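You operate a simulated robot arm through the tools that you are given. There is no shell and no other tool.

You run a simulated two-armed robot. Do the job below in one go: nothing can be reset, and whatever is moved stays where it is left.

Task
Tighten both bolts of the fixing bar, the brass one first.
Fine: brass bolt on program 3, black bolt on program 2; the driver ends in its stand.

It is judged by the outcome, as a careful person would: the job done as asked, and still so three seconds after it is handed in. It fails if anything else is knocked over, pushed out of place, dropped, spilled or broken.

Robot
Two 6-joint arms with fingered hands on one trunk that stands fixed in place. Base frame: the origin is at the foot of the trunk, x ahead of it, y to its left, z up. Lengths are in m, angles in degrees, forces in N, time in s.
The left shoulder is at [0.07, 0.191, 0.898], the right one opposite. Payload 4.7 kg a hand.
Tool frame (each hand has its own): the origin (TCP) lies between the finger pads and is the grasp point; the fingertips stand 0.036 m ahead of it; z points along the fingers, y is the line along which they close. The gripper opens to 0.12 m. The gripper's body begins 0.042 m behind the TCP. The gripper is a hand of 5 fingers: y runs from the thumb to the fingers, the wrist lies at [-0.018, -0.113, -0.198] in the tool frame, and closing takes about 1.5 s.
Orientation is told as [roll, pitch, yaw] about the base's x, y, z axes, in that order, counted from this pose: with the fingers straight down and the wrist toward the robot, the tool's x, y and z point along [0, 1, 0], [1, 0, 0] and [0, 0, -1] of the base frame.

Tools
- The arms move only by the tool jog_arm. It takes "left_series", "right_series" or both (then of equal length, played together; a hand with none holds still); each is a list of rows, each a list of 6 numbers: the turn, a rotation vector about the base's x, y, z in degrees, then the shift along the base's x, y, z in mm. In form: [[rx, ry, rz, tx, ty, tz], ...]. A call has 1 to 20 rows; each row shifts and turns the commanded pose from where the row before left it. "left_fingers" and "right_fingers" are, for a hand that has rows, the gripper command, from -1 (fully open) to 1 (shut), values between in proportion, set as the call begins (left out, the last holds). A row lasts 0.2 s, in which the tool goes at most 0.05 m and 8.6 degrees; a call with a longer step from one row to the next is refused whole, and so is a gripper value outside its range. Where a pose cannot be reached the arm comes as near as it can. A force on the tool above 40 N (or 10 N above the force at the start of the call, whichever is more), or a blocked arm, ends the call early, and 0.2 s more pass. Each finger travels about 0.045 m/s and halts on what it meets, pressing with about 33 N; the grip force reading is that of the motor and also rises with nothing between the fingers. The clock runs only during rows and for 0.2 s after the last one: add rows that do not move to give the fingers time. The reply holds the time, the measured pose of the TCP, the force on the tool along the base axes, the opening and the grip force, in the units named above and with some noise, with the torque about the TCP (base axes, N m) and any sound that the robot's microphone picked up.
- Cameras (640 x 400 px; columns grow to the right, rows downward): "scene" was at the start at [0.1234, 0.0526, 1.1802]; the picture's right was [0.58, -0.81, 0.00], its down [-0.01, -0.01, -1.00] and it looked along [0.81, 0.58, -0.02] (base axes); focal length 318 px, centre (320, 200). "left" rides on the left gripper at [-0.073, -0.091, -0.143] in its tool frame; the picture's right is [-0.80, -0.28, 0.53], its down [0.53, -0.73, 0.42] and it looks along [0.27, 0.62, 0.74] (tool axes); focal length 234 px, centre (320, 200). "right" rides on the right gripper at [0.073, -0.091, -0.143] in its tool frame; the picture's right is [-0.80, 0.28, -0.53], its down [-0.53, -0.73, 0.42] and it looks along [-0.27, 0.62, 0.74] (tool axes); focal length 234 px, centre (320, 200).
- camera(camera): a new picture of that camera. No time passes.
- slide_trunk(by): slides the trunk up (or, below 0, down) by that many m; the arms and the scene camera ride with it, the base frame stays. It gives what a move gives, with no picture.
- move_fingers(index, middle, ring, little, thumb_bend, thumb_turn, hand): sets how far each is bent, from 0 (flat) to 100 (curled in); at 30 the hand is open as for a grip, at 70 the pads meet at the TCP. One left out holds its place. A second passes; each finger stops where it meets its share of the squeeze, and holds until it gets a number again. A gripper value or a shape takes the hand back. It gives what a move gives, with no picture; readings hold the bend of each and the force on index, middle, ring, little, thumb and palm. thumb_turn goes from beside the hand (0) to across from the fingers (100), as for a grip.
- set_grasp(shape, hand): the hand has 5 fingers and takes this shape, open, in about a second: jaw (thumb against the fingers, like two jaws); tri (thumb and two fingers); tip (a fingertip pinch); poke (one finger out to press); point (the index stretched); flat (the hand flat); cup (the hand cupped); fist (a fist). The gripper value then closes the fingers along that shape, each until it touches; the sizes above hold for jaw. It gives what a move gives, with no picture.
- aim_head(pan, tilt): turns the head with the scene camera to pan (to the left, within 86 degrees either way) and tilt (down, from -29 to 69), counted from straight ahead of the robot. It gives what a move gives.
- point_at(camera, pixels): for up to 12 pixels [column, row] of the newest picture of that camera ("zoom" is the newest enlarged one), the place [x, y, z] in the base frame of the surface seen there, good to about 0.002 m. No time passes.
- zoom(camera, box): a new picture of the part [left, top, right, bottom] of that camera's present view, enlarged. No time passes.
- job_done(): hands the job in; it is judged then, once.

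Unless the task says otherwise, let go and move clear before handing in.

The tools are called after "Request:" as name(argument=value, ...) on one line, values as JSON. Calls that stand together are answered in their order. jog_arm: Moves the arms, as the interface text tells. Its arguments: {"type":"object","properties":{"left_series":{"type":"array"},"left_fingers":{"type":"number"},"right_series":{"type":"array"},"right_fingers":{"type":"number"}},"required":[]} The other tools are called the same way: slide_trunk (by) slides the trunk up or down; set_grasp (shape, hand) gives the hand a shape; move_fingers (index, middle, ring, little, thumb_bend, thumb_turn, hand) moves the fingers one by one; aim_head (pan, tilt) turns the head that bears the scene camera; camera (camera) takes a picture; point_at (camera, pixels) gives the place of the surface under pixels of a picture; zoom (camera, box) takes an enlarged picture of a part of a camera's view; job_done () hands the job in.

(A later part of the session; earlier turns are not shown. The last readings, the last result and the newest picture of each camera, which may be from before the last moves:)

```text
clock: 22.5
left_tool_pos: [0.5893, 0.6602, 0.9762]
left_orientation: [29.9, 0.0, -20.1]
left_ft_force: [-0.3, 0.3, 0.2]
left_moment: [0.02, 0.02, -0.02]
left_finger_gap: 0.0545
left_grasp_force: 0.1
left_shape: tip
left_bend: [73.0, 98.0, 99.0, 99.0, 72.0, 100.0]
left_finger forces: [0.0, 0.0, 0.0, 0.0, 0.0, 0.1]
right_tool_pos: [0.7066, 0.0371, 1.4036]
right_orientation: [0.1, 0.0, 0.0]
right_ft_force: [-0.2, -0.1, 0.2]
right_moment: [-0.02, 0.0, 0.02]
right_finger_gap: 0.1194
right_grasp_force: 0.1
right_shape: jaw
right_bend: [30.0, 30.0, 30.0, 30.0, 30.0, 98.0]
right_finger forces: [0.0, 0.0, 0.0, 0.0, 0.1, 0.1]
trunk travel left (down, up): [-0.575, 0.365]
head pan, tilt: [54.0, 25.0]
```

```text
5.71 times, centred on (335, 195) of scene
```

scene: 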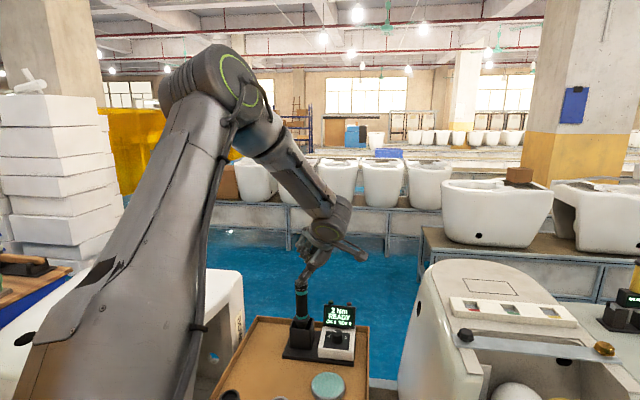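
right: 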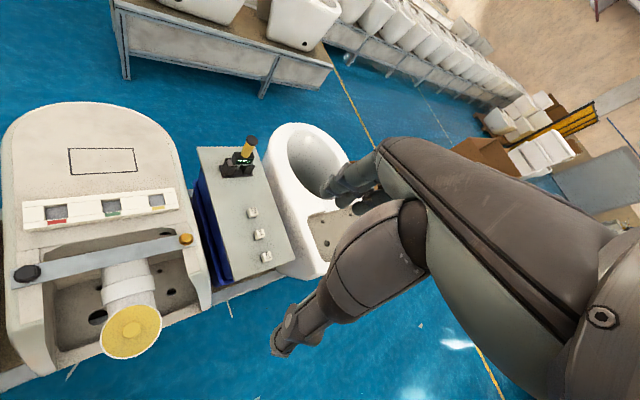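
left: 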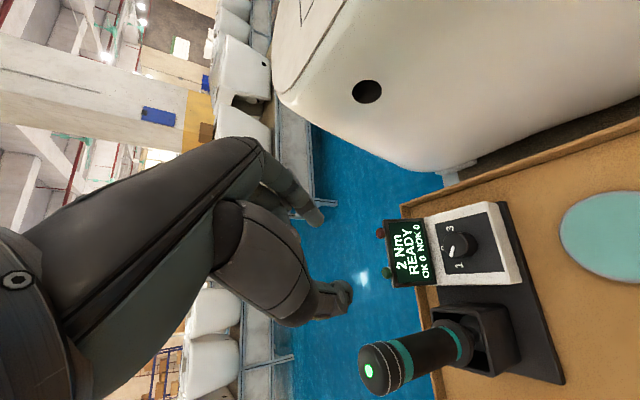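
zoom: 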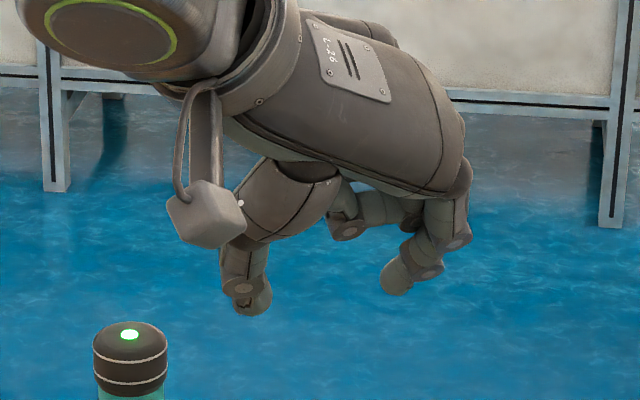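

Request:
point_at(camera="zoom", pixels=[[250, 308], [245, 285], [235, 255], [390, 282], [425, 255], [460, 225], [345, 228], [405, 195], [190, 235], [205, 215], [450, 140], [375, 210]])

```text
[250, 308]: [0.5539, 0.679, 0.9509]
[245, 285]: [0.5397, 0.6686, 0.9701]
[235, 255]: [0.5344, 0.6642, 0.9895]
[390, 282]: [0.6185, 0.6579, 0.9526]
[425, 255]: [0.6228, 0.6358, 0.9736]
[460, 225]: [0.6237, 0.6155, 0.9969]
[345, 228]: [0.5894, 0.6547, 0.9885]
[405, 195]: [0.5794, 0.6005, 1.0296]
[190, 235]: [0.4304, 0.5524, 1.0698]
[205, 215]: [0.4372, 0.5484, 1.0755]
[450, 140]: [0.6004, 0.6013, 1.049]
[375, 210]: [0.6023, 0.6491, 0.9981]
```

Tips sit about 25–30 mm ahead of the TCP at ±30 mm, as expected. I'll probe how far the yaw can go positive with this tilt while staying over the knob.

Request:
jog_arm(left_series=[[0, 0, 6, 0, 0, 0], [0, 0, 6, 0, 0, 0], [0, 0, 6, 0, 0, 0], [0, 0, 6, 0, 0, 0], [0, 0, 6, 0, 0, 0], [0, 0, 0, 0, 0, 0]])

```text
clock: 23.9
left_tool_pos: [0.586, 0.6617, 0.9761]
left_orientation: [29.8, -0.1, 10.0]
left_ft_force: [-0.5, -0.1, -0.4]
left_moment: [0.04, -0.01, -0.02]
left_finger_gap: 0.0543
left_grasp_force: 0.0
left_shape: tip
left_bend: [73.0, 98.0, 99.0, 99.0, 72.0, 100.0]
left_finger forces: [0.0, 0.0, 0.1, 0.0, 0.1, 0.0]
left hand out of reach, approached as far as the arm can: row 5
right_tool_pos: [0.7071, 0.0375, 1.4044]
right_orientation: [0.0, -0.1, 0.1]
right_ft_force: [0.6, -0.7, 0.4]
right_moment: [-0.04, -0.03, 0.04]
right_finger_gap: 0.1199
right_grasp_force: 0.1
right_shape: jaw
right_bend: [30.0, 30.0, 30.0, 30.0, 30.0, 98.0]
right_finger forces: [0.1, 0.1, 0.0, 0.1, 0.0, 0.0]
trunk travel left (down, up): [-0.575, 0.365]
head pan, tilt: [54.0, 25.0]
```

The limit is near yaw 5° here. A lower shoulder relative to the hand seemed better before, so I'll slide the trunk down 0.09 m, which carries the hand to z≈0.886, still clear of everything.

Request:
jog_arm(left_series=[[0, 0, -6, 1, 0, 0], [0, 0, -6, 2, 0, 0], [0, 0, -6, 1, 0, 0], [0, 0, 0, 0, 0, 0]])

Request:
slide_trunk(by=-0.09)

Request:
jog_arm(left_series=[[0, 0, 6, 0, 0, 0], [0, 0, 6, 0, 0, 0], [0, 0, 6, 0, 0, 0], [0, 0, 6, 0, 0, 0], [0, 0, 6, 0, 0, 0], [0, 0, 0, 0, 0, 0]])

```text
clock: 24.9
left_tool_pos: [0.5888, 0.6616, 0.9758]
left_orientation: [29.9, 0.0, -8.1]
left_ft_force: [0.3, -1.0, 0.0]
left_moment: [0.02, 0.0, 0.05]
left_finger_gap: 0.0544
left_grasp_force: 0.0
left_shape: tip
left_bend: [73.0, 98.0, 99.0, 99.0, 72.0, 100.0]
left_finger forces: [0.0, 0.0, 0.0, 0.1, 0.1, 0.0]
right_tool_pos: [0.707, 0.0358, 1.4038]
right_orientation: [0.0, 0.0, 0.0]
right_ft_force: [-0.3, 0.6, -0.1]
right_moment: [-0.01, 0.05, 0.0]
right_finger_gap: 0.1198
right_grasp_force: 0.0
right_shape: jaw
right_bend: [30.0, 30.0, 30.0, 30.0, 30.0, 98.0]
right_finger forces: [0.0, 0.0, 0.0, 0.1, 0.0, 0.0]
trunk travel left (down, up): [-0.575, 0.365]
head pan, tilt: [54.0, 25.0]
```

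```text
clock: 26.1
left_tool_pos: [0.5893, 0.6617, 0.8861]
left_orientation: [29.9, 0.0, -8.0]
left_ft_force: [-0.3, -0.5, -0.1]
left_moment: [0.02, -0.02, 0.01]
left_finger_gap: 0.0543
left_grasp_force: 0.0
left_shape: tip
left_bend: [73.0, 98.0, 99.0, 99.0, 72.0, 100.0]
left_finger forces: [0.0, 0.0, 0.1, 0.0, 0.0, 0.1]
right_tool_pos: [0.707, 0.0372, 1.3139]
right_orientation: [-0.1, 0.0, -0.1]
right_ft_force: [0.3, -0.3, 0.5]
right_moment: [0.02, -0.03, 0.01]
right_finger_gap: 0.1196
right_grasp_force: 0.0
right_shape: jaw
right_bend: [30.0, 30.0, 30.0, 30.0, 30.0, 98.0]
right_finger forces: [0.0, 0.1, 0.1, 0.0, 0.0, 0.0]
trunk travel left (down, up): [-0.485, 0.455]
head pan, tilt: [54.0, 25.0]
```

```text
clock: 27.6
left_tool_pos: [0.5623, 0.6758, 0.8937]
left_orientation: [29.8, 0.0, 21.8]
left_ft_force: [0.5, -0.6, 0.4]
left_moment: [0.05, 0.01, 0.02]
left_finger_gap: 0.0542
left_grasp_force: 0.0
left_shape: tip
left_bend: [73.0, 98.0, 99.0, 99.0, 72.0, 100.0]
left_finger forces: [0.0, 0.0, 0.1, 0.0, 0.0, 0.1]
left hand out of reach, approached as far as the arm can: row 3, 4, 5
right_tool_pos: [0.7071, 0.0368, 1.3131]
right_orientation: [-0.1, -0.1, -0.2]
right_ft_force: [0.5, -0.2, 0.4]
right_moment: [-0.02, 0.0, -0.03]
right_finger_gap: 0.1198
right_grasp_force: 0.0
right_shape: jaw
right_bend: [30.0, 30.0, 30.0, 30.0, 30.0, 98.0]
right_finger forces: [0.0, 0.0, 0.0, 0.0, 0.1, 0.0]
trunk travel left (down, up): [-0.485, 0.455]
head pan, tilt: [54.0, 25.0]
```

The limit stays around yaw 5°, so I'll turn the knob in clockwise strokes from about 0° downward, with a 35° tilt. I'll lift, set yaw 0, place the pinch point over the knob axis, then bring the trunk down.

Request:
jog_arm(left_series=[[0, 0, 0, 0, 0, 35], [0, 0, 0, 0, 0, 35], [0, 0, -7.3, 9, -9.6, 30], [0, 0, -7.3, 9, -9.6, 0], [0, 0, -7.2, 9.7, -9.6, 0], [5, 0, 0, 0, 0, 0], [0, 0, 0, 0, 0, 0]])

Request:
slide_trunk(by=-0.1)

Request:
camera(camera="left")

Request:
camera(camera="scene")

```text
clock: 29.1
left_tool_pos: [0.5902, 0.6485, 0.9942]
left_orientation: [34.9, 0.0, 0.1]
left_ft_force: [0.3, 0.2, 0.8]
left_moment: [0.02, 0.0, 0.01]
left_finger_gap: 0.0543
left_grasp_force: 0.0
left_shape: tip
left_bend: [73.0, 98.0, 99.0, 99.0, 72.0, 100.0]
left_finger forces: [0.1, 0.1, 0.0, 0.1, 0.0, 0.0]
right_tool_pos: [0.7067, 0.0363, 1.313]
right_orientation: [0.0, 0.1, 0.1]
right_ft_force: [-0.2, 1.0, -0.4]
right_moment: [0.0, 0.03, 0.02]
right_finger_gap: 0.1197
right_grasp_force: 0.1
right_shape: jaw
right_bend: [30.0, 30.0, 30.0, 30.0, 30.0, 98.0]
right_finger forces: [0.0, 0.0, 0.1, 0.0, 0.0, 0.0]
trunk travel left (down, up): [-0.485, 0.455]
head pan, tilt: [54.0, 25.0]
```

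```text
clock: 30.5
left_tool_pos: [0.5898, 0.6471, 0.8951]
left_orientation: [34.9, -0.1, 0.2]
left_ft_force: [0.5, -0.6, 0.4]
left_moment: [-0.04, 0.05, 0.05]
left_finger_gap: 0.0543
left_grasp_force: 0.1
left_shape: tip
left_bend: [73.0, 98.0, 99.0, 99.0, 72.0, 100.0]
left_finger forces: [0.1, 0.0, 0.0, 0.0, 0.0, 0.0]
right_tool_pos: [0.7063, 0.0366, 1.213]
right_orientation: [-0.1, 0.0, 0.0]
right_ft_force: [0.5, -0.6, 0.1]
right_moment: [0.01, -0.01, 0.01]
right_finger_gap: 0.1197
right_grasp_force: 0.0
right_shape: jaw
right_bend: [30.0, 30.0, 30.0, 30.0, 30.0, 98.0]
right_finger forces: [0.0, 0.1, 0.0, 0.0, 0.0, 0.0]
trunk travel left (down, up): [-0.385, 0.555]
head pan, tilt: [54.0, 25.0]
```

```text
taken
```

left: 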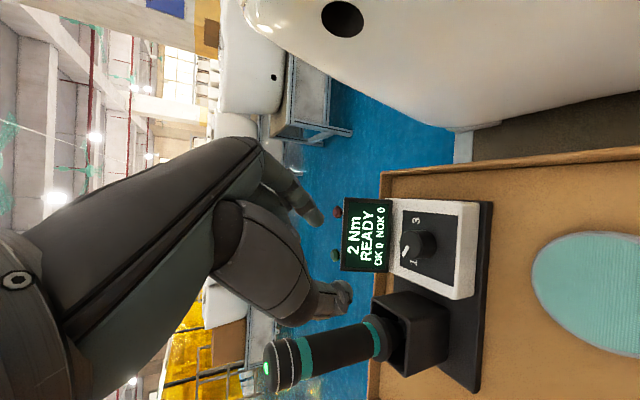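

```text
taken
```

scene: 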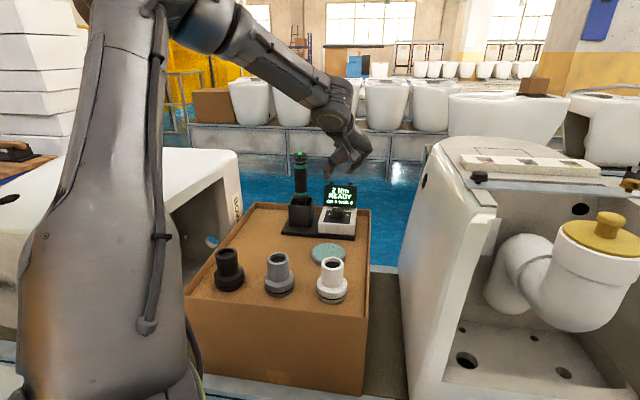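

The hand holds yaw 0° and 35° tilt over the knob at z 0.895 (scene view around (345,165)). I'll go down 70 mm and look closely.

Request:
jog_arm(left_series=[[0, 0, 0, 0, 0, -25], [0, 0, 0, 0, 0, -25], [0, 0, 0, 0, 0, -20], [0, 0, 0, 0, 0, 0]])

Request:
zoom(camera="scene", box=[290, 120, 390, 220])

Request:
zoom(camera="left", box=[220, 140, 520, 340])

```text
clock: 31.5
left_tool_pos: [0.5887, 0.6475, 0.8237]
left_orientation: [34.9, 0.0, 0.0]
left_ft_force: [0.3, 0.0, -0.9]
left_moment: [0.03, 0.03, 0.03]
left_finger_gap: 0.0543
left_grasp_force: 0.1
left_shape: tip
left_bend: [73.0, 98.0, 99.0, 99.0, 72.0, 100.0]
left_finger forces: [0.0, 0.1, 0.0, 0.0, 0.0, 0.0]
right_tool_pos: [0.7069, 0.0357, 1.213]
right_orientation: [0.0, 0.0, 0.1]
right_ft_force: [0.0, 0.3, -0.5]
right_moment: [0.02, -0.01, -0.02]
right_finger_gap: 0.1197
right_grasp_force: 0.1
right_shape: jaw
right_bend: [30.0, 30.0, 30.0, 30.0, 30.0, 98.0]
right_finger forces: [0.1, 0.0, 0.0, 0.1, 0.0, 0.0]
trunk travel left (down, up): [-0.385, 0.555]
head pan, tilt: [54.0, 25.0]
```

```text
4.00 times, centred on (340, 170) of scene
```

zoom: 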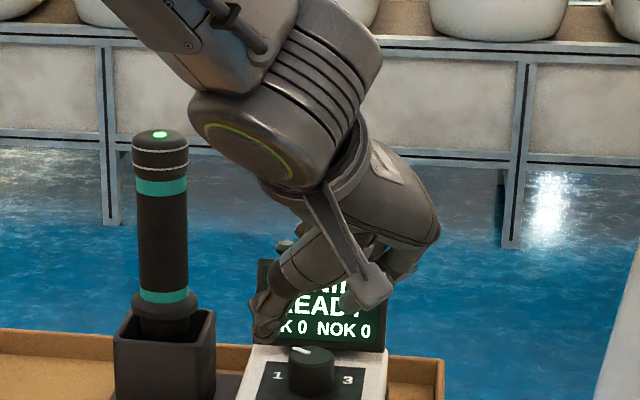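

```text
2.00 times, centred on (370, 240) of left
```

zoom: 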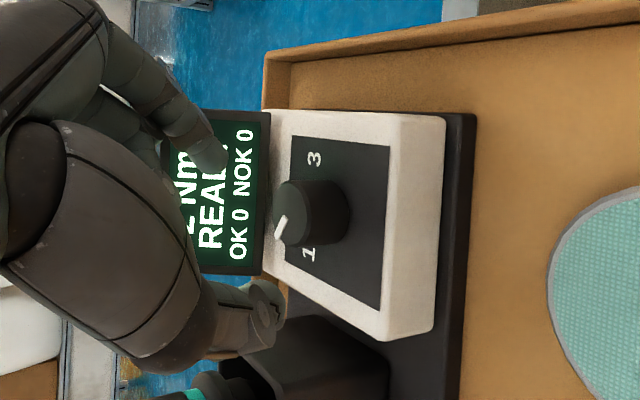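

Checking where the fingertips are relative to the knob with the left camera: index tip near (212,160), thumb tip near (268,315), knob near (310,210).

Request:
point_at(camera="zoom", pixels=[[212, 158], [200, 140], [268, 318], [275, 295], [240, 340], [298, 205], [282, 228], [330, 215], [318, 185], [180, 90], [120, 60], [160, 160]])

```text
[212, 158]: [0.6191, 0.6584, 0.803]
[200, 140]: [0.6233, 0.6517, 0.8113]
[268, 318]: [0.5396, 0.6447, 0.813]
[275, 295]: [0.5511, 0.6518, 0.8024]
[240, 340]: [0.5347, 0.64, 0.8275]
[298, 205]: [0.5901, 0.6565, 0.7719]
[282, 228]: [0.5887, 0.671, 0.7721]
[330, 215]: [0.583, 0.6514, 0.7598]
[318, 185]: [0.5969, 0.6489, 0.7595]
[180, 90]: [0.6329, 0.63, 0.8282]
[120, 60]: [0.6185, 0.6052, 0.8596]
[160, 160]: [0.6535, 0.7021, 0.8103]
```

The tips straddle the knob (index x≈0.616, thumb x≈0.554, knob centre x≈0.590). I'll shift 3 mm in +x and descend gently to TCP z≈0.785.

Request:
jog_arm(left_series=[[0, 0, 0, 3, 0, -13], [0, 0, 0, 0, 0, -13], [0, 0, 0, 0, 0, -8], [0, 0, 0, 0, 0, -4], [0, 0, 0, 0, 0, 0]])

Request:
zoom(camera="left", box=[220, 140, 520, 340])

Request:
zoom(camera="scene", box=[290, 130, 390, 230])

```text
clock: 32.7
left_tool_pos: [0.593, 0.6486, 0.7834]
left_orientation: [34.9, 0.1, 0.1]
left_ft_force: [-0.1, 0.5, -0.6]
left_moment: [-0.02, 0.01, -0.04]
left_finger_gap: 0.0545
left_grasp_force: 0.0
left_shape: tip
left_bend: [73.0, 98.0, 99.0, 99.0, 72.0, 100.0]
left_finger forces: [0.0, 0.0, 0.0, 0.0, 0.0, 0.0]
right_tool_pos: [0.7055, 0.0361, 1.2121]
right_orientation: [0.1, 0.0, 0.0]
right_ft_force: [0.1, -0.1, 0.5]
right_moment: [-0.02, -0.02, -0.01]
right_finger_gap: 0.1198
right_grasp_force: 0.1
right_shape: jaw
right_bend: [30.0, 30.0, 30.0, 30.0, 30.0, 98.0]
right_finger forces: [0.0, 0.0, 0.1, 0.0, 0.0, 0.1]
trunk travel left (down, up): [-0.385, 0.555]
head pan, tilt: [54.0, 25.0]
```

```text
2.00 times, centred on (370, 240) of left
```

zoom: 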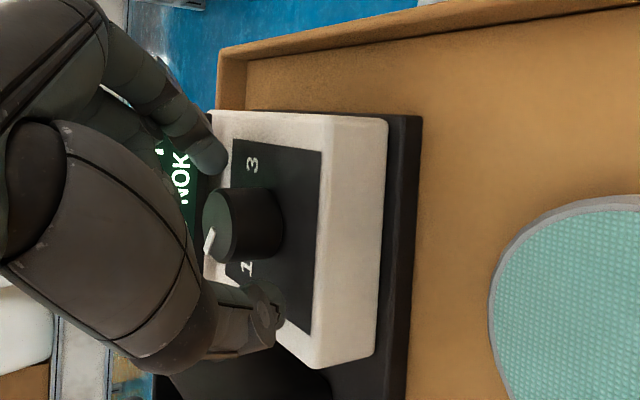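

```text
4.00 times, centred on (340, 180) of scene
```

zoom: 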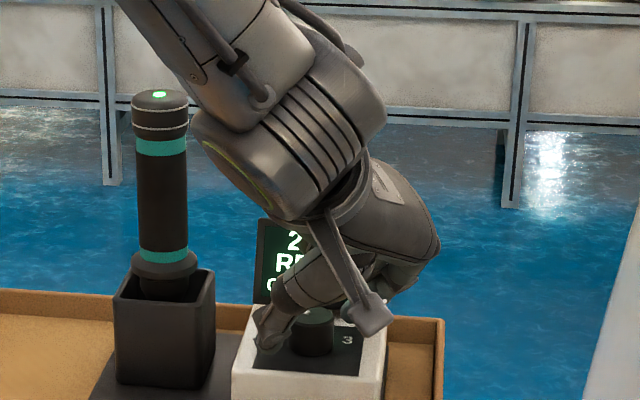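

The tips are down on either side of the knob (left view: index (210,160), thumb (265,320), knob (240,220)) and no force shows. Closing the pinch.

Request:
jog_arm(left_series=[[0, 0, 0, 0, 0, 0], [0, 0, 0, 0, 0, 0], [0, 0, 0, 0, 0, 0], [0, 0, 0, 0, 0, 0], [0, 0, 0, 0, 0, 0], [0, 0, 0, 0, 0, 0]], left_fingers=1.0)

Request:
zoom(camera="left", box=[220, 140, 520, 340])

Request:
zoom(camera="scene", box=[310, 160, 370, 220])

```text
clock: 34.1
left_tool_pos: [0.5931, 0.6488, 0.7833]
left_orientation: [34.9, 0.0, 0.2]
left_ft_force: [-0.9, 2.6, -0.7]
left_moment: [0.04, -0.02, 0.01]
left_finger_gap: 0.0243
left_grasp_force: 33.0
left_shape: tip
left_bend: [72.0, 100.0, 100.0, 100.0, 74.0, 100.0]
left_finger forces: [29.4, 0.0, 0.1, 0.0, 29.6, 0.1]
right_tool_pos: [0.7071, 0.0367, 1.2142]
right_orientation: [0.0, 0.0, 0.0]
right_ft_force: [-0.7, -0.3, -0.4]
right_moment: [-0.01, -0.02, 0.02]
right_finger_gap: 0.1197
right_grasp_force: 0.0
right_shape: jaw
right_bend: [30.0, 30.0, 30.0, 30.0, 30.0, 98.0]
right_finger forces: [0.1, 0.1, 0.0, 0.0, 0.0, 0.0]
trunk travel left (down, up): [-0.385, 0.555]
head pan, tilt: [54.0, 25.0]
```

```text
2.00 times, centred on (370, 240) of left
```

zoom: 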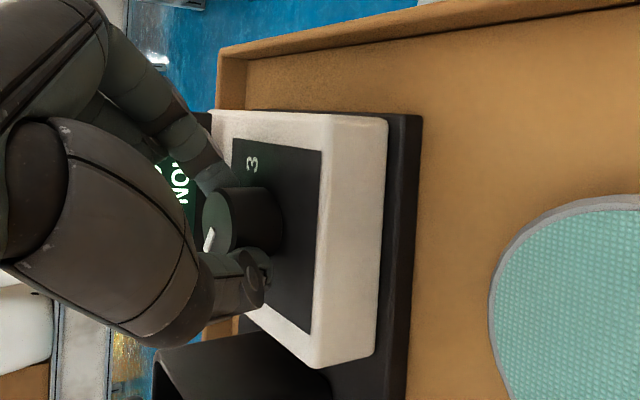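

```text
6.67 times, centred on (340, 190) of scene
```

zoom: 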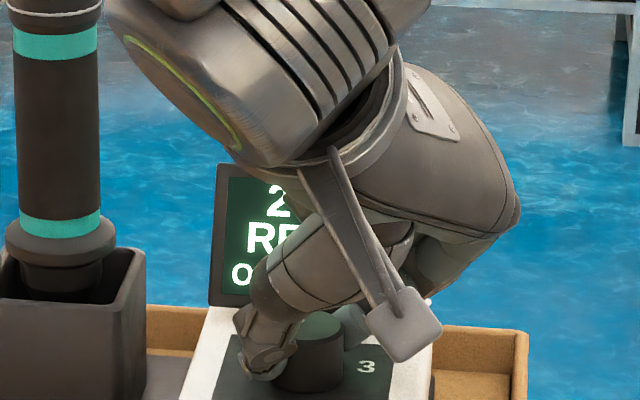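

The pinch holds the knob (29 N on index and thumb, gap 24 mm). I'll turn it clockwise 30° about the knob's axis, then check for any slip.

Request:
jog_arm(left_series=[[0, 0, -6, -1.19, -0.26, 0], [0, 0, -6, -1.2, -0.12, 0], [0, 0, -6, -1.22, 0, 0], [0, 0, -6, -1.2, 0.12, 0], [0, 0, -6, -1.19, 0.26, 0], [0, 0, 0, 0, 0, 0]])

Request:
zoom(camera="left", box=[220, 140, 520, 340])

Request:
zoom(camera="scene", box=[290, 130, 390, 230])

```text
clock: 35.5
left_tool_pos: [0.5853, 0.6493, 0.7842]
left_orientation: [34.8, 0.0, -29.8]
left_ft_force: [-6.7, 7.2, -3.4]
left_moment: [0.12, 0.15, 0.09]
left_finger_gap: 0.024
left_grasp_force: 32.5
left_shape: tip
left_bend: [72.0, 100.0, 100.0, 100.0, 74.0, 100.0]
left_finger forces: [27.4, 0.1, 0.0, 0.1, 35.9, 0.1]
right_tool_pos: [0.7072, 0.0383, 1.2133]
right_orientation: [-0.1, 0.0, 0.0]
right_ft_force: [0.2, 0.4, 0.5]
right_moment: [-0.02, -0.03, 0.0]
right_finger_gap: 0.1198
right_grasp_force: 0.1
right_shape: jaw
right_bend: [30.0, 30.0, 30.0, 30.0, 30.0, 98.0]
right_finger forces: [0.0, 0.0, 0.1, 0.1, 0.1, 0.1]
trunk travel left (down, up): [-0.385, 0.555]
head pan, tilt: [54.0, 25.0]
```

```text
2.00 times, centred on (370, 240) of left
```

zoom: 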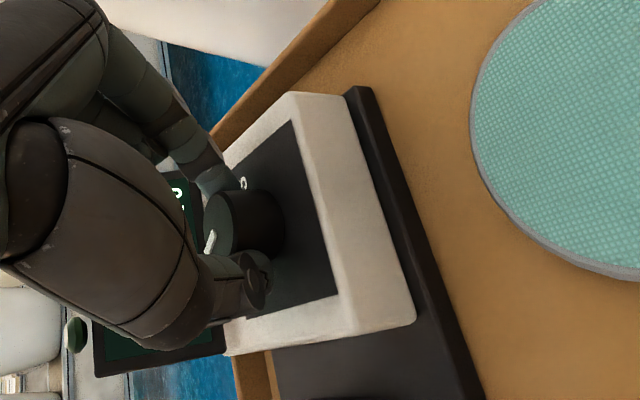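

```text
4.00 times, centred on (340, 180) of scene
```

zoom: 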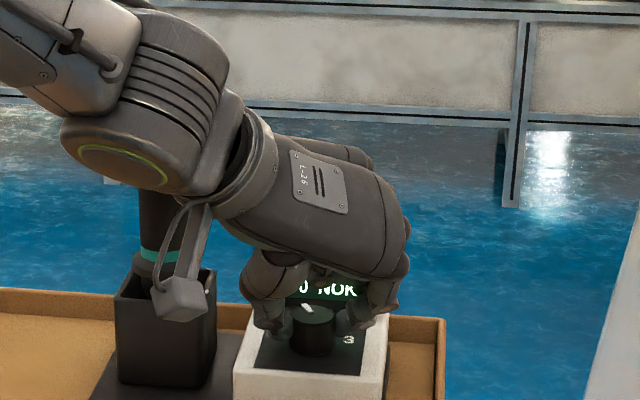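

The knob turned with the hand (the pointer stays fixed relative to the fingers in the left view). The side force is about 10 N toward (−x,+y), so my axis is off by 1–2 mm. I'll check the clearance of the wrist to the driver before going on.

Request:
point_at(camera="zoom", pixels=[[180, 300], [165, 285], [205, 215], [120, 180], [160, 190], [250, 270], [150, 240], [290, 255], [330, 290], [270, 320], [200, 300], [360, 300]])

Request:
camera(camera="scene")

```text
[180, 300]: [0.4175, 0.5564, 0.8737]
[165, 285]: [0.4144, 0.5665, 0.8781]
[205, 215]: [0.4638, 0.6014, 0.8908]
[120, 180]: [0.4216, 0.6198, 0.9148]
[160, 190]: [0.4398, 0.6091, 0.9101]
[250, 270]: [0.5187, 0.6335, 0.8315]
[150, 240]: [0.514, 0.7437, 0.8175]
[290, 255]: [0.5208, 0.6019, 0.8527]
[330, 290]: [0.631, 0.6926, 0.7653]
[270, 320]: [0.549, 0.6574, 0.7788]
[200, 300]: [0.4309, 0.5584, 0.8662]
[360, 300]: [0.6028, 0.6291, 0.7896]
```

```text
taken
```

scene: 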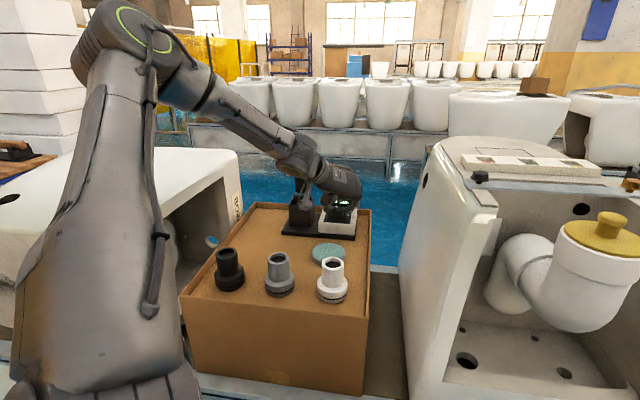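

The wrist housing is about 0.16 m from the driver, so it is clear. I'll turn on another 30° with the corrected axis.

Request:
jog_arm(left_series=[[0, 0, -6, -1.22, 1.24, 0], [0, 0, -6, -1.22, 1.24, 0], [0, 0, -6, -1.22, 1.24, 0], [0, 0, -6, -1.22, 1.24, 0], [0, 0, -6, -1.22, 1.24, 0], [0, 0, 0, 0, 0, 0]])

Request:
zoom(camera="left", box=[220, 140, 520, 340])

Request:
zoom(camera="scene", box=[290, 130, 390, 230])

```text
clock: 36.9
left_tool_pos: [0.5743, 0.6551, 0.7822]
left_orientation: [34.4, 1.6, -51.7]
left_ft_force: [19.2, 15.7, -1.0]
left_moment: [0.07, -0.58, 0.06]
left_finger_gap: 0.0256
left_grasp_force: 33.7
left_shape: tip
left_bend: [73.0, 100.0, 100.0, 100.0, 75.0, 100.0]
left_finger forces: [26.2, 0.0, 0.1, 0.0, 27.2, 0.0]
left hand out of reach, approached as far as the arm can: row 2, 3, 5
right_tool_pos: [0.7104, 0.0362, 1.2104]
right_orientation: [-0.1, 0.4, -0.1]
right_ft_force: [1.2, -1.0, 0.3]
right_moment: [-0.03, 0.02, 0.0]
right_finger_gap: 0.1198
right_grasp_force: 0.1
right_shape: jaw
right_bend: [30.0, 30.0, 30.0, 30.0, 30.0, 98.0]
right_finger forces: [0.1, 0.0, 0.0, 0.0, 0.1, 0.0]
trunk travel left (down, up): [-0.385, 0.555]
head pan, tilt: [54.0, 25.0]
```

```text
2.00 times, centred on (370, 240) of left
```

zoom: 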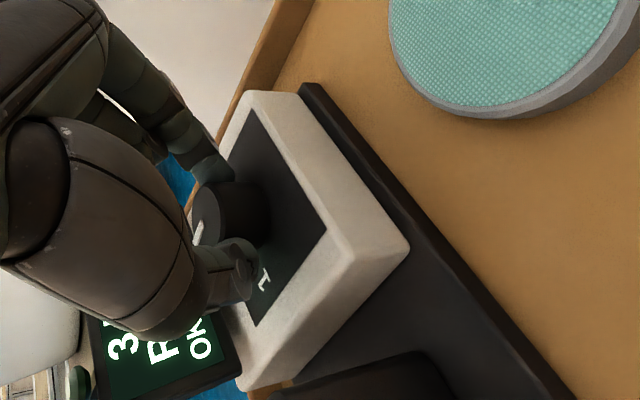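

```text
4.00 times, centred on (340, 180) of scene
```

zoom: 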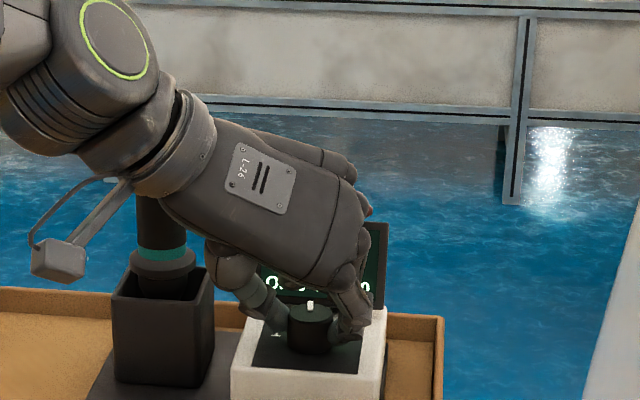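

The display now begins with "3", so the knob has moved on to program 2, and the arm reached its turning limit near −52° with about 25 N of side load. I'll let go and lift away to read the display.

Request:
jog_arm(left_series=[[0, 0, 0, 0, 0, 0], [0, 0, 0, 0, 0, 0], [0, 0, 0, 0, 0, 0], [0, 0, 0, 0, 0, 0], [0, 0, 0, 0, 0, 0]], left_fingers=0.1)

Request:
jog_arm(left_series=[[0, 0, 0, 0, 0, 15], [0, 0, 0, 0, 0, 25], [0, 0, 0, 0, 0, 30], [0, 0, 0, 0, 0, 30], [0, 0, 0, 0, 0, 0]])

Request:
zoom(camera="scene", box=[290, 130, 390, 230])

Request:
zoom(camera="left", box=[220, 140, 520, 340])

```text
clock: 38.1
left_tool_pos: [0.5723, 0.6536, 0.7859]
left_orientation: [34.4, 1.6, -51.8]
left_ft_force: [-0.3, 0.1, 0.0]
left_moment: [0.02, 0.0, 0.0]
left_finger_gap: 0.0536
left_grasp_force: 0.0
left_shape: tip
left_bend: [73.0, 98.0, 99.0, 99.0, 72.0, 100.0]
left_finger forces: [0.1, 0.0, 0.0, 0.0, 0.0, 0.0]
right_tool_pos: [0.7066, 0.0359, 1.2143]
right_orientation: [-0.1, 0.1, -0.1]
right_ft_force: [-0.1, 0.8, -0.7]
right_moment: [0.0, 0.03, -0.01]
right_finger_gap: 0.1199
right_grasp_force: 0.0
right_shape: jaw
right_bend: [30.0, 30.0, 30.0, 30.0, 30.0, 98.0]
right_finger forces: [0.1, 0.1, 0.0, 0.0, 0.1, 0.1]
trunk travel left (down, up): [-0.385, 0.555]
head pan, tilt: [54.0, 25.0]
```

```text
clock: 39.3
left_tool_pos: [0.5741, 0.6529, 0.885]
left_orientation: [34.3, 1.5, -51.8]
left_ft_force: [0.8, -0.8, 0.1]
left_moment: [-0.01, -0.02, -0.01]
left_finger_gap: 0.0538
left_grasp_force: 0.1
left_shape: tip
left_bend: [73.0, 98.0, 99.0, 99.0, 72.0, 100.0]
left_finger forces: [0.0, 0.0, 0.0, 0.0, 0.0, 0.0]
right_tool_pos: [0.7073, 0.0363, 1.2144]
right_orientation: [0.0, 0.0, 0.0]
right_ft_force: [-0.5, -1.0, 0.2]
right_moment: [-0.01, 0.03, 0.03]
right_finger_gap: 0.1197
right_grasp_force: 0.1
right_shape: jaw
right_bend: [30.0, 30.0, 30.0, 30.0, 30.0, 98.0]
right_finger forces: [0.1, 0.0, 0.0, 0.1, 0.0, 0.1]
trunk travel left (down, up): [-0.385, 0.555]
head pan, tilt: [54.0, 25.0]
```

```text
4.00 times, centred on (340, 180) of scene
```

zoom: 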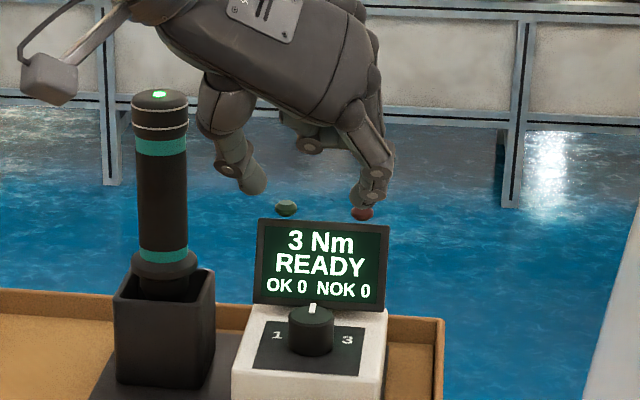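

```text
2.00 times, centred on (370, 240) of left
```

zoom: 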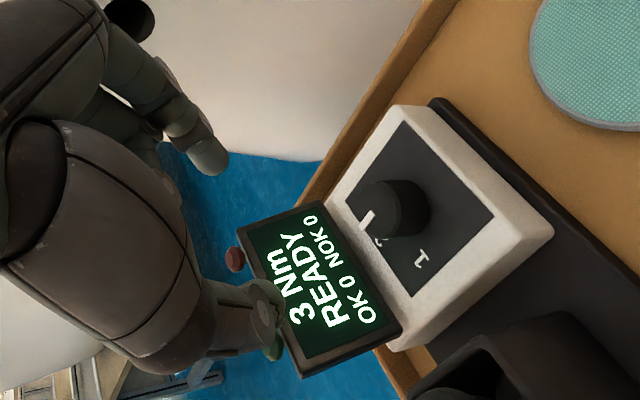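

The display reads 3 Nm, so the pointer is now at 2. One more stroke is needed to reach program 3. I'll re-measure the knob centre from this view.

Request:
point_at(camera="zoom", pixels=[[380, 210], [369, 220], [362, 208], [400, 205], [385, 190], [205, 158], [215, 165], [265, 310], [262, 290], [415, 225]])

Request:
zoom(camera="scene", box=[315, 185, 365, 235])

Request:
point_at(camera="zoom", pixels=[[299, 185], [300, 173], [280, 190], [320, 190], [300, 198], [300, 240], [269, 215], [333, 215]])

```text
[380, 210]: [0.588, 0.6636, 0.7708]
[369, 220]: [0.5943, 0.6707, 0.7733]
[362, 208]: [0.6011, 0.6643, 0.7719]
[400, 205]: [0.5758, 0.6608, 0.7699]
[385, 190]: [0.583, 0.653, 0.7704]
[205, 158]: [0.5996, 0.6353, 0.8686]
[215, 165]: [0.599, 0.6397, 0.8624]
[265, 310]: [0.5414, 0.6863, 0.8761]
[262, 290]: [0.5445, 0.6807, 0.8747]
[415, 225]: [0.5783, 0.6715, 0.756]
```

```text
8.00 times, centred on (340, 210) of scene
```

zoom: 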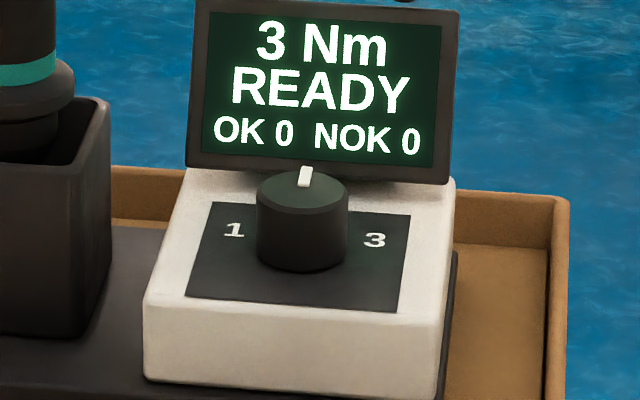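

```text
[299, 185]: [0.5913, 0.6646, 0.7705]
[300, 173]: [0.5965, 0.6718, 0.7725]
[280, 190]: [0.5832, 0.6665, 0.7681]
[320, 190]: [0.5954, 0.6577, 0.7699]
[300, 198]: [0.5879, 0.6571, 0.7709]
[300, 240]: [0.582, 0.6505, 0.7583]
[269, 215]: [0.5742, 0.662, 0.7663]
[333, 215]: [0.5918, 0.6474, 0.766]
```

The knob centre is about (0.590, 0.6625). I'll swing the hand back to yaw +3° in the air, then descend again.

Request:
jog_arm(left_series=[[0, 0, 6.85, 2.45, -0.5, 0], [0, 0, 6.85, 2.45, -0.5, 0], [0, 0, 6.85, 2.45, -0.5, 0], [0, 0, 6.85, 2.45, -0.5, 0], [0, 0, 6.85, 2.45, -0.5, 0], [0, 0, 6.85, 2.45, -0.5, 0], [0, 0, 6.85, 2.45, -0.5, 0], [0.7, -1.5, 6.85, 2.45, -0.5, 0], [0, 0, 0, 0, 0, 0]])

Request:
zoom(camera="left", box=[220, 140, 520, 340])

```text
clock: 41.3
left_tool_pos: [0.5928, 0.6493, 0.8852]
left_orientation: [35.1, 0.0, 3.1]
left_ft_force: [-0.2, -0.3, 1.1]
left_moment: [-0.02, 0.01, 0.0]
left_finger_gap: 0.0535
left_grasp_force: 0.1
left_shape: tip
left_bend: [73.0, 98.0, 99.0, 99.0, 72.0, 100.0]
left_finger forces: [0.1, 0.0, 0.1, 0.0, 0.0, 0.0]
right_tool_pos: [0.7063, 0.0371, 1.2135]
right_orientation: [0.1, 0.1, 0.0]
right_ft_force: [0.0, 0.3, -0.8]
right_moment: [-0.02, -0.03, -0.02]
right_finger_gap: 0.1198
right_grasp_force: 0.1
right_shape: jaw
right_bend: [30.0, 30.0, 30.0, 30.0, 30.0, 98.0]
right_finger forces: [0.0, 0.0, 0.1, 0.0, 0.0, 0.1]
trunk travel left (down, up): [-0.385, 0.555]
head pan, tilt: [54.0, 25.0]
```

```text
2.00 times, centred on (370, 240) of left
```

zoom: 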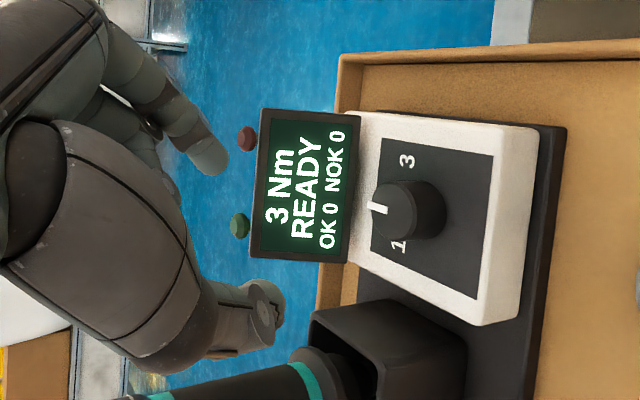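

Pose is exact at yaw 3°. Now I descend to the knob as before.

Request:
jog_arm(left_series=[[0, 0, 0, 0, 0, -30], [0, 0, 0, 0, 0, -30], [0, 0, 0, 0, 0, -22], [0, 0, 0, 0, 0, -12], [0, 0, 0, 0, 0, -7], [0, 0, 0, 0, 0, 0]])

Request:
jog_arm(left_series=[[0, 0, 0, 0, 0, 0], [0, 0, 0, 0, 0, 0], [0, 0, 0, 0, 0, 0], [0, 0, 0, 0, 0, 0], [0, 0, 0, 0, 0, 0], [0, 0, 0, 0, 0, 0]], left_fingers=1.0)

Request:
zoom(camera="left", box=[220, 140, 520, 340])

```text
clock: 42.7
left_tool_pos: [0.59, 0.6479, 0.7912]
left_orientation: [35.4, -0.2, 3.1]
left_ft_force: [-0.6, -0.1, 0.2]
left_moment: [0.01, 0.01, 0.01]
left_finger_gap: 0.0538
left_grasp_force: 0.0
left_shape: tip
left_bend: [73.0, 98.0, 99.0, 99.0, 72.0, 100.0]
left_finger forces: [0.1, 0.1, 0.0, 0.1, 0.0, 0.0]
right_tool_pos: [0.7052, 0.0327, 1.2163]
right_orientation: [0.2, -0.1, 0.0]
right_ft_force: [-0.8, -0.5, -0.4]
right_moment: [-0.01, 0.02, 0.05]
right_finger_gap: 0.1197
right_grasp_force: 0.0
right_shape: jaw
right_bend: [30.0, 30.0, 30.0, 30.0, 30.0, 98.0]
right_finger forces: [0.0, 0.1, 0.0, 0.0, 0.1, 0.1]
trunk travel left (down, up): [-0.385, 0.555]
head pan, tilt: [54.0, 25.0]
```

```text
clock: 44.1
left_tool_pos: [0.5891, 0.6476, 0.7898]
left_orientation: [35.3, -0.1, 3.1]
left_ft_force: [2.9, 1.8, 3.5]
left_moment: [0.09, -0.14, -0.06]
left_finger_gap: 0.0251
left_grasp_force: 33.3
left_shape: tip
left_bend: [73.0, 100.0, 100.0, 100.0, 75.0, 100.0]
left_finger forces: [31.8, 0.0, 0.0, 0.0, 28.9, 0.1]
right_tool_pos: [0.7046, 0.0346, 1.2149]
right_orientation: [0.0, 0.0, -0.1]
right_ft_force: [-0.8, 0.0, 0.2]
right_moment: [-0.02, 0.03, 0.04]
right_finger_gap: 0.1199
right_grasp_force: 0.1
right_shape: jaw
right_bend: [30.0, 30.0, 30.0, 30.0, 30.0, 98.0]
right_finger forces: [0.0, 0.0, 0.1, 0.1, 0.0, 0.0]
trunk travel left (down, up): [-0.385, 0.555]
head pan, tilt: [54.0, 25.0]
```

```text
2.00 times, centred on (370, 240) of left
```

zoom: 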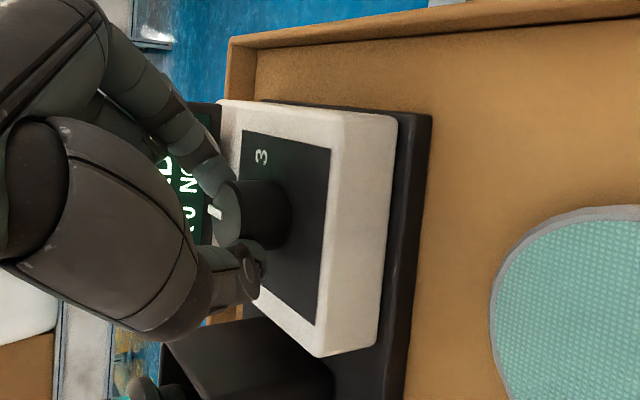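

Gripped again (31.8 / 28.9 N). I turn clockwise 30° about (0.590, 0.6625), and then check the load.

Request:
jog_arm(left_series=[[0, 0, -6, -1.55, 0.17, 0], [0, 0, -6, -1.53, 0.34, 0], [0, 0, -6, -1.48, 0.5, 0], [0, 0, -6, -1.42, 0.65, 0], [0, 0, -6, -1.35, 0.79, 0], [0, 0, 0, 0, 0, 0]])

```text
clock: 45.5
left_tool_pos: [0.5857, 0.6495, 0.7863]
left_orientation: [35.0, 0.1, -27.1]
left_ft_force: [-19.0, -9.5, 2.5]
left_moment: [-0.01, 0.7, 0.28]
left_finger_gap: 0.0267
left_grasp_force: 32.4
left_shape: tip
left_bend: [73.0, 100.0, 100.0, 100.0, 74.0, 100.0]
left_finger forces: [28.3, 0.1, 0.1, 0.0, 40.5, 0.0]
right_tool_pos: [0.7074, 0.0313, 1.2121]
right_orientation: [0.0, 0.1, -0.2]
right_ft_force: [0.5, -0.5, 0.7]
right_moment: [0.05, 0.05, -0.01]
right_finger_gap: 0.1197
right_grasp_force: 0.0
right_shape: jaw
right_bend: [30.0, 30.0, 30.0, 30.0, 30.0, 98.0]
right_finger forces: [0.0, 0.1, 0.0, 0.0, 0.0, 0.1]
trunk travel left (down, up): [-0.385, 0.555]
head pan, tilt: [54.0, 25.0]
```

The 19 N side load comes from the arm springing back to its commanded x. I'll fold a −4 mm x correction into the next 24° of turn.

Request:
jog_arm(left_series=[[0, 0, -6, -2.24, 1.06, 0], [0, 0, -6, -2.13, 1.19, 0], [0, 0, -6, -2.01, 1.3, 0], [0, 0, -6, -1.89, 1.4, 0], [0, 0, 0, 0, 0, 0]])

Request:
zoom(camera="left", box=[220, 140, 520, 340])

Request:
zoom(camera="scene", box=[290, 130, 390, 230])

```text
clock: 46.7
left_tool_pos: [0.5771, 0.6558, 0.785]
left_orientation: [35.1, 0.0, -51.0]
left_ft_force: [-1.7, -9.9, 0.6]
left_moment: [-0.16, 0.07, -0.14]
left_finger_gap: 0.0269
left_grasp_force: 33.4
left_shape: tip
left_bend: [73.0, 100.0, 100.0, 100.0, 75.0, 100.0]
left_finger forces: [35.6, 0.0, 0.0, 0.1, 29.2, 0.0]
right_tool_pos: [0.7057, 0.0357, 1.2126]
right_orientation: [0.1, 0.0, 0.0]
right_ft_force: [0.4, -0.1, 0.2]
right_moment: [-0.03, -0.02, -0.02]
right_finger_gap: 0.1198
right_grasp_force: 0.0
right_shape: jaw
right_bend: [30.0, 30.0, 30.0, 30.0, 30.0, 98.0]
right_finger forces: [0.0, 0.0, 0.0, 0.0, 0.0, 0.0]
trunk travel left (down, up): [-0.385, 0.555]
head pan, tilt: [54.0, 25.0]
```

```text
2.00 times, centred on (370, 240) of left
```

zoom: 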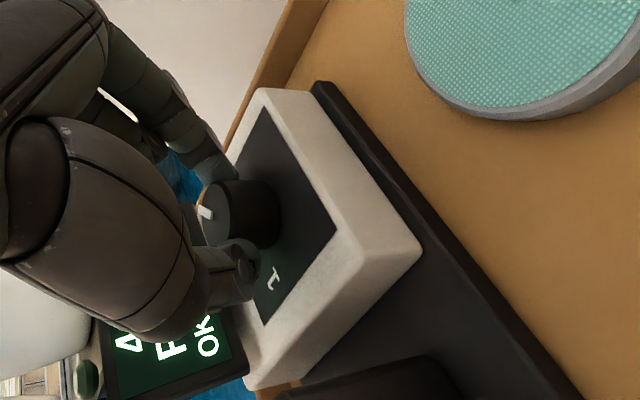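

```text
4.00 times, centred on (340, 180) of scene
```

zoom: 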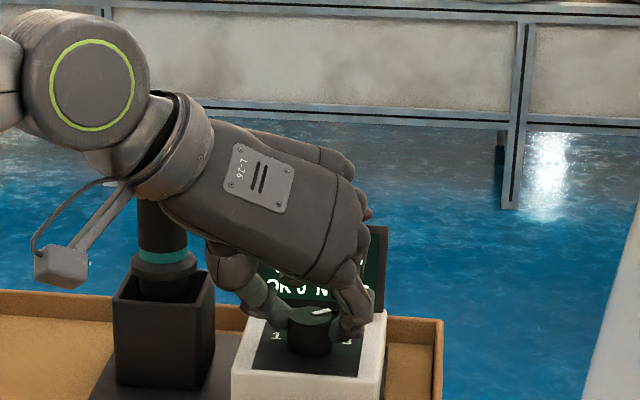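

The display now starts with what looks like "4" and the pointer aims toward 3. I'll release and rise to read it.

Request:
jog_arm(left_series=[[0, 0, 0, 0, 0, 0], [0, 0, 0, 0, 0, 0], [0, 0, 0, 0, 0, 0], [0, 0, 0, 0, 0, 0], [0, 0, 0, 0, 0, 0]], left_fingers=0.1)

Request:
jog_arm(left_series=[[0, 0, 0, 0, 0, 15], [0, 0, 0, 0, 0, 25], [0, 0, 0, 0, 0, 35], [0, 0, 0, 0, 0, 40], [0, 0, 0, 0, 0, 0]])

Request:
zoom(camera="scene", box=[300, 150, 380, 230])

```text
clock: 47.9
left_tool_pos: [0.5764, 0.6568, 0.7843]
left_orientation: [35.0, 0.0, -51.0]
left_ft_force: [-0.6, -0.6, -0.2]
left_moment: [0.02, -0.03, -0.02]
left_finger_gap: 0.0536
left_grasp_force: 0.0
left_shape: tip
left_bend: [73.0, 98.0, 99.0, 99.0, 72.0, 100.0]
left_finger forces: [0.1, 0.1, 0.0, 0.1, 0.1, 0.1]
right_tool_pos: [0.7064, 0.0367, 1.2139]
right_orientation: [0.0, -0.1, -0.1]
right_ft_force: [-0.9, 0.7, 0.7]
right_moment: [0.01, -0.01, -0.02]
right_finger_gap: 0.1198
right_grasp_force: 0.2
right_shape: jaw
right_bend: [30.0, 30.0, 30.0, 30.0, 30.0, 98.0]
right_finger forces: [0.0, 0.0, 0.0, 0.0, 0.0, 0.0]
trunk travel left (down, up): [-0.385, 0.555]
head pan, tilt: [54.0, 25.0]
```

```text
clock: 49.1
left_tool_pos: [0.5794, 0.6557, 0.8978]
left_orientation: [35.0, -0.1, -50.9]
left_ft_force: [-0.8, -0.6, 0.4]
left_moment: [-0.01, -0.01, -0.01]
left_finger_gap: 0.0538
left_grasp_force: 0.0
left_shape: tip
left_bend: [73.0, 98.0, 99.0, 99.0, 72.0, 100.0]
left_finger forces: [0.0, 0.1, 0.1, 0.0, 0.1, 0.1]
left hand out of reach, approached as far as the arm can: row 3
right_tool_pos: [0.7059, 0.0369, 1.2126]
right_orientation: [0.0, 0.0, 0.0]
right_ft_force: [-0.2, -0.3, 0.1]
right_moment: [0.02, -0.01, 0.01]
right_finger_gap: 0.1197
right_grasp_force: 0.0
right_shape: jaw
right_bend: [30.0, 30.0, 30.0, 30.0, 30.0, 98.0]
right_finger forces: [0.1, 0.0, 0.0, 0.0, 0.1, 0.1]
trunk travel left (down, up): [-0.385, 0.555]
head pan, tilt: [54.0, 25.0]
```

```text
5.00 times, centred on (340, 190) of scene
```

zoom: 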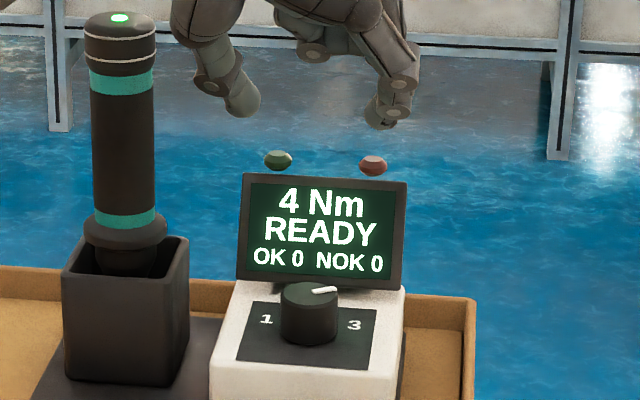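

The display now reads 4 Nm READY, so program 3 is set. Next I take the hand up and back, undo the tilt, and test a sideways "handshake" grip for holding the driver upright.

Request:
jog_arm(left_series=[[0, 0, 0, 0, 0, 45], [0, 0, 0, -5, -5, 45], [-4.4, 5.44, 0, -24, -30, 0], [-4.4, 5.44, 0, -24, -30, 0], [-4.4, 5.44, 0, -24, -30, 0], [-4.4, 5.44, 0, -24, -30, 0], [-4.4, 5.44, 0, -24, -30, 0], [0, 0, 7.3, 0, 0, 0], [0, 0, 7.3, 0, 0, 0], [0, 0, 7.3, 0, 0, 0], [0, 0, 7.3, 0, 0, 0], [0, 0, 7.3, 0, 0, 0], [0, 0, 7.3, 0, 0, 0], [0, 0, 7.3, 0, 0, 0], [0, 0, 0, 0, 0, 0]])

Request:
set_grasp(shape="jaw", hand="left")

```text
clock: 52.3
left_tool_pos: [0.4806, 0.4887, 0.9891]
left_orientation: [0.0, 0.0, 0.2]
left_ft_force: [-0.2, -0.3, 0.8]
left_moment: [-0.02, 0.02, -0.01]
left_finger_gap: 0.054
left_grasp_force: 0.0
left_shape: tip
left_bend: [73.0, 98.0, 99.0, 99.0, 72.0, 100.0]
left_finger forces: [0.0, 0.0, 0.0, 0.0, 0.0, 0.0]
left hand out of reach, approached as far as the arm can: row 8, 11
right_tool_pos: [0.7076, 0.0364, 1.213]
right_orientation: [0.1, 0.0, -0.1]
right_ft_force: [0.2, -0.3, -0.5]
right_moment: [0.0, 0.01, 0.01]
right_finger_gap: 0.1198
right_grasp_force: 0.1
right_shape: jaw
right_bend: [30.0, 30.0, 30.0, 30.0, 30.0, 98.0]
right_finger forces: [0.0, 0.0, 0.1, 0.0, 0.1, 0.0]
trunk travel left (down, up): [-0.385, 0.555]
head pan, tilt: [54.0, 25.0]
```

```text
clock: 53.2
left_tool_pos: [0.4819, 0.489, 0.9894]
left_orientation: [0.1, -0.1, 0.0]
left_ft_force: [-1.4, 1.1, -0.2]
left_moment: [0.0, -0.01, 0.01]
left_finger_gap: 0.1198
left_grasp_force: 0.1
left_shape: jaw
left_bend: [30.0, 30.0, 30.0, 30.0, 30.0, 98.0]
left_finger forces: [0.0, 0.0, 0.0, 0.0, 0.1, 0.1]
right_tool_pos: [0.7062, 0.0369, 1.213]
right_orientation: [0.0, 0.0, 0.0]
right_ft_force: [0.4, -0.1, 0.0]
right_moment: [0.01, -0.02, 0.0]
right_finger_gap: 0.1197
right_grasp_force: 0.1
right_shape: jaw
right_bend: [30.0, 30.0, 30.0, 30.0, 30.0, 98.0]
right_finger forces: [0.1, 0.1, 0.1, 0.0, 0.0, 0.0]
trunk travel left (down, up): [-0.385, 0.555]
head pan, tilt: [54.0, 25.0]
```

Jaw is set and the hand is free at (0.48, 0.49, 0.99). Now I test the sideways orientation: yaw to 45°, then roll so that the little-finger side goes down.

Request:
jog_arm(left_series=[[0, 0, 7.5, 0, 0, 5], [0, 0, 7.5, 0, 0, 5], [0, 0, 7.5, 0, 0, 5], [0, 0, 7.5, 0, 0, 5], [0, 0, 7.5, 0, 0, 5], [0, 0, 7.5, 0, 0, 5], [-5.3, -5.3, 0, 0, 0, 0], [-5.3, -5.3, 0, 0, 0, 0], [-5.3, -5.3, 0, 0, 0, 0], [-5.3, -5.3, 0, 0, 0, 0], [-5.3, -5.3, 0, 0, 0, 0], [-5.3, -5.3, 0, 0, 0, 0], [-5.3, -5.3, 0, 0, 0, 0], [-5.3, -5.3, 0, 0, 0, 0], [-5.3, -5.3, 0, 0, 0, 0], [-5.3, -5.3, 0, 0, 0, 0], [-5.3, -5.3, 0, 0, 0, 0], [-5.3, -5.3, 0, 0, 0, 0], [0, 0, 0, 0, 0, 0]])

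Request:
camera(camera="scene")

```text
clock: 57.2
left_tool_pos: [0.5457, 0.3688, 0.9857]
left_orientation: [-82.4, 0.1, 45.0]
left_ft_force: [1.2, -0.6, -0.5]
left_moment: [0.02, 0.01, 0.03]
left_finger_gap: 0.1199
left_grasp_force: 0.1
left_shape: jaw
left_bend: [30.0, 30.0, 30.0, 30.0, 30.0, 98.0]
left_finger forces: [0.0, 0.0, 0.2, 0.0, 0.1, 0.1]
left hand out of reach, approached as far as the arm can: row 3, 4, 5, 6, 7, 8, 9, 10, 11, 12, 13, 14, 15, 16, 17, 18
right_tool_pos: [0.7049, 0.0356, 1.214]
right_orientation: [0.0, -0.1, 0.0]
right_ft_force: [-1.0, -0.8, 1.1]
right_moment: [0.01, 0.01, 0.0]
right_finger_gap: 0.1198
right_grasp_force: 0.0
right_shape: jaw
right_bend: [30.0, 30.0, 30.0, 30.0, 30.0, 98.0]
right_finger forces: [0.0, 0.0, 0.0, 0.1, 0.0, 0.0]
trunk travel left (down, up): [-0.385, 0.555]
head pan, tilt: [54.0, 25.0]
```

```text
taken
```

scene: 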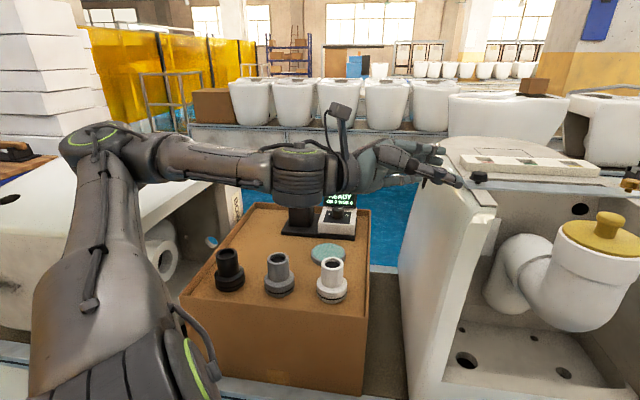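

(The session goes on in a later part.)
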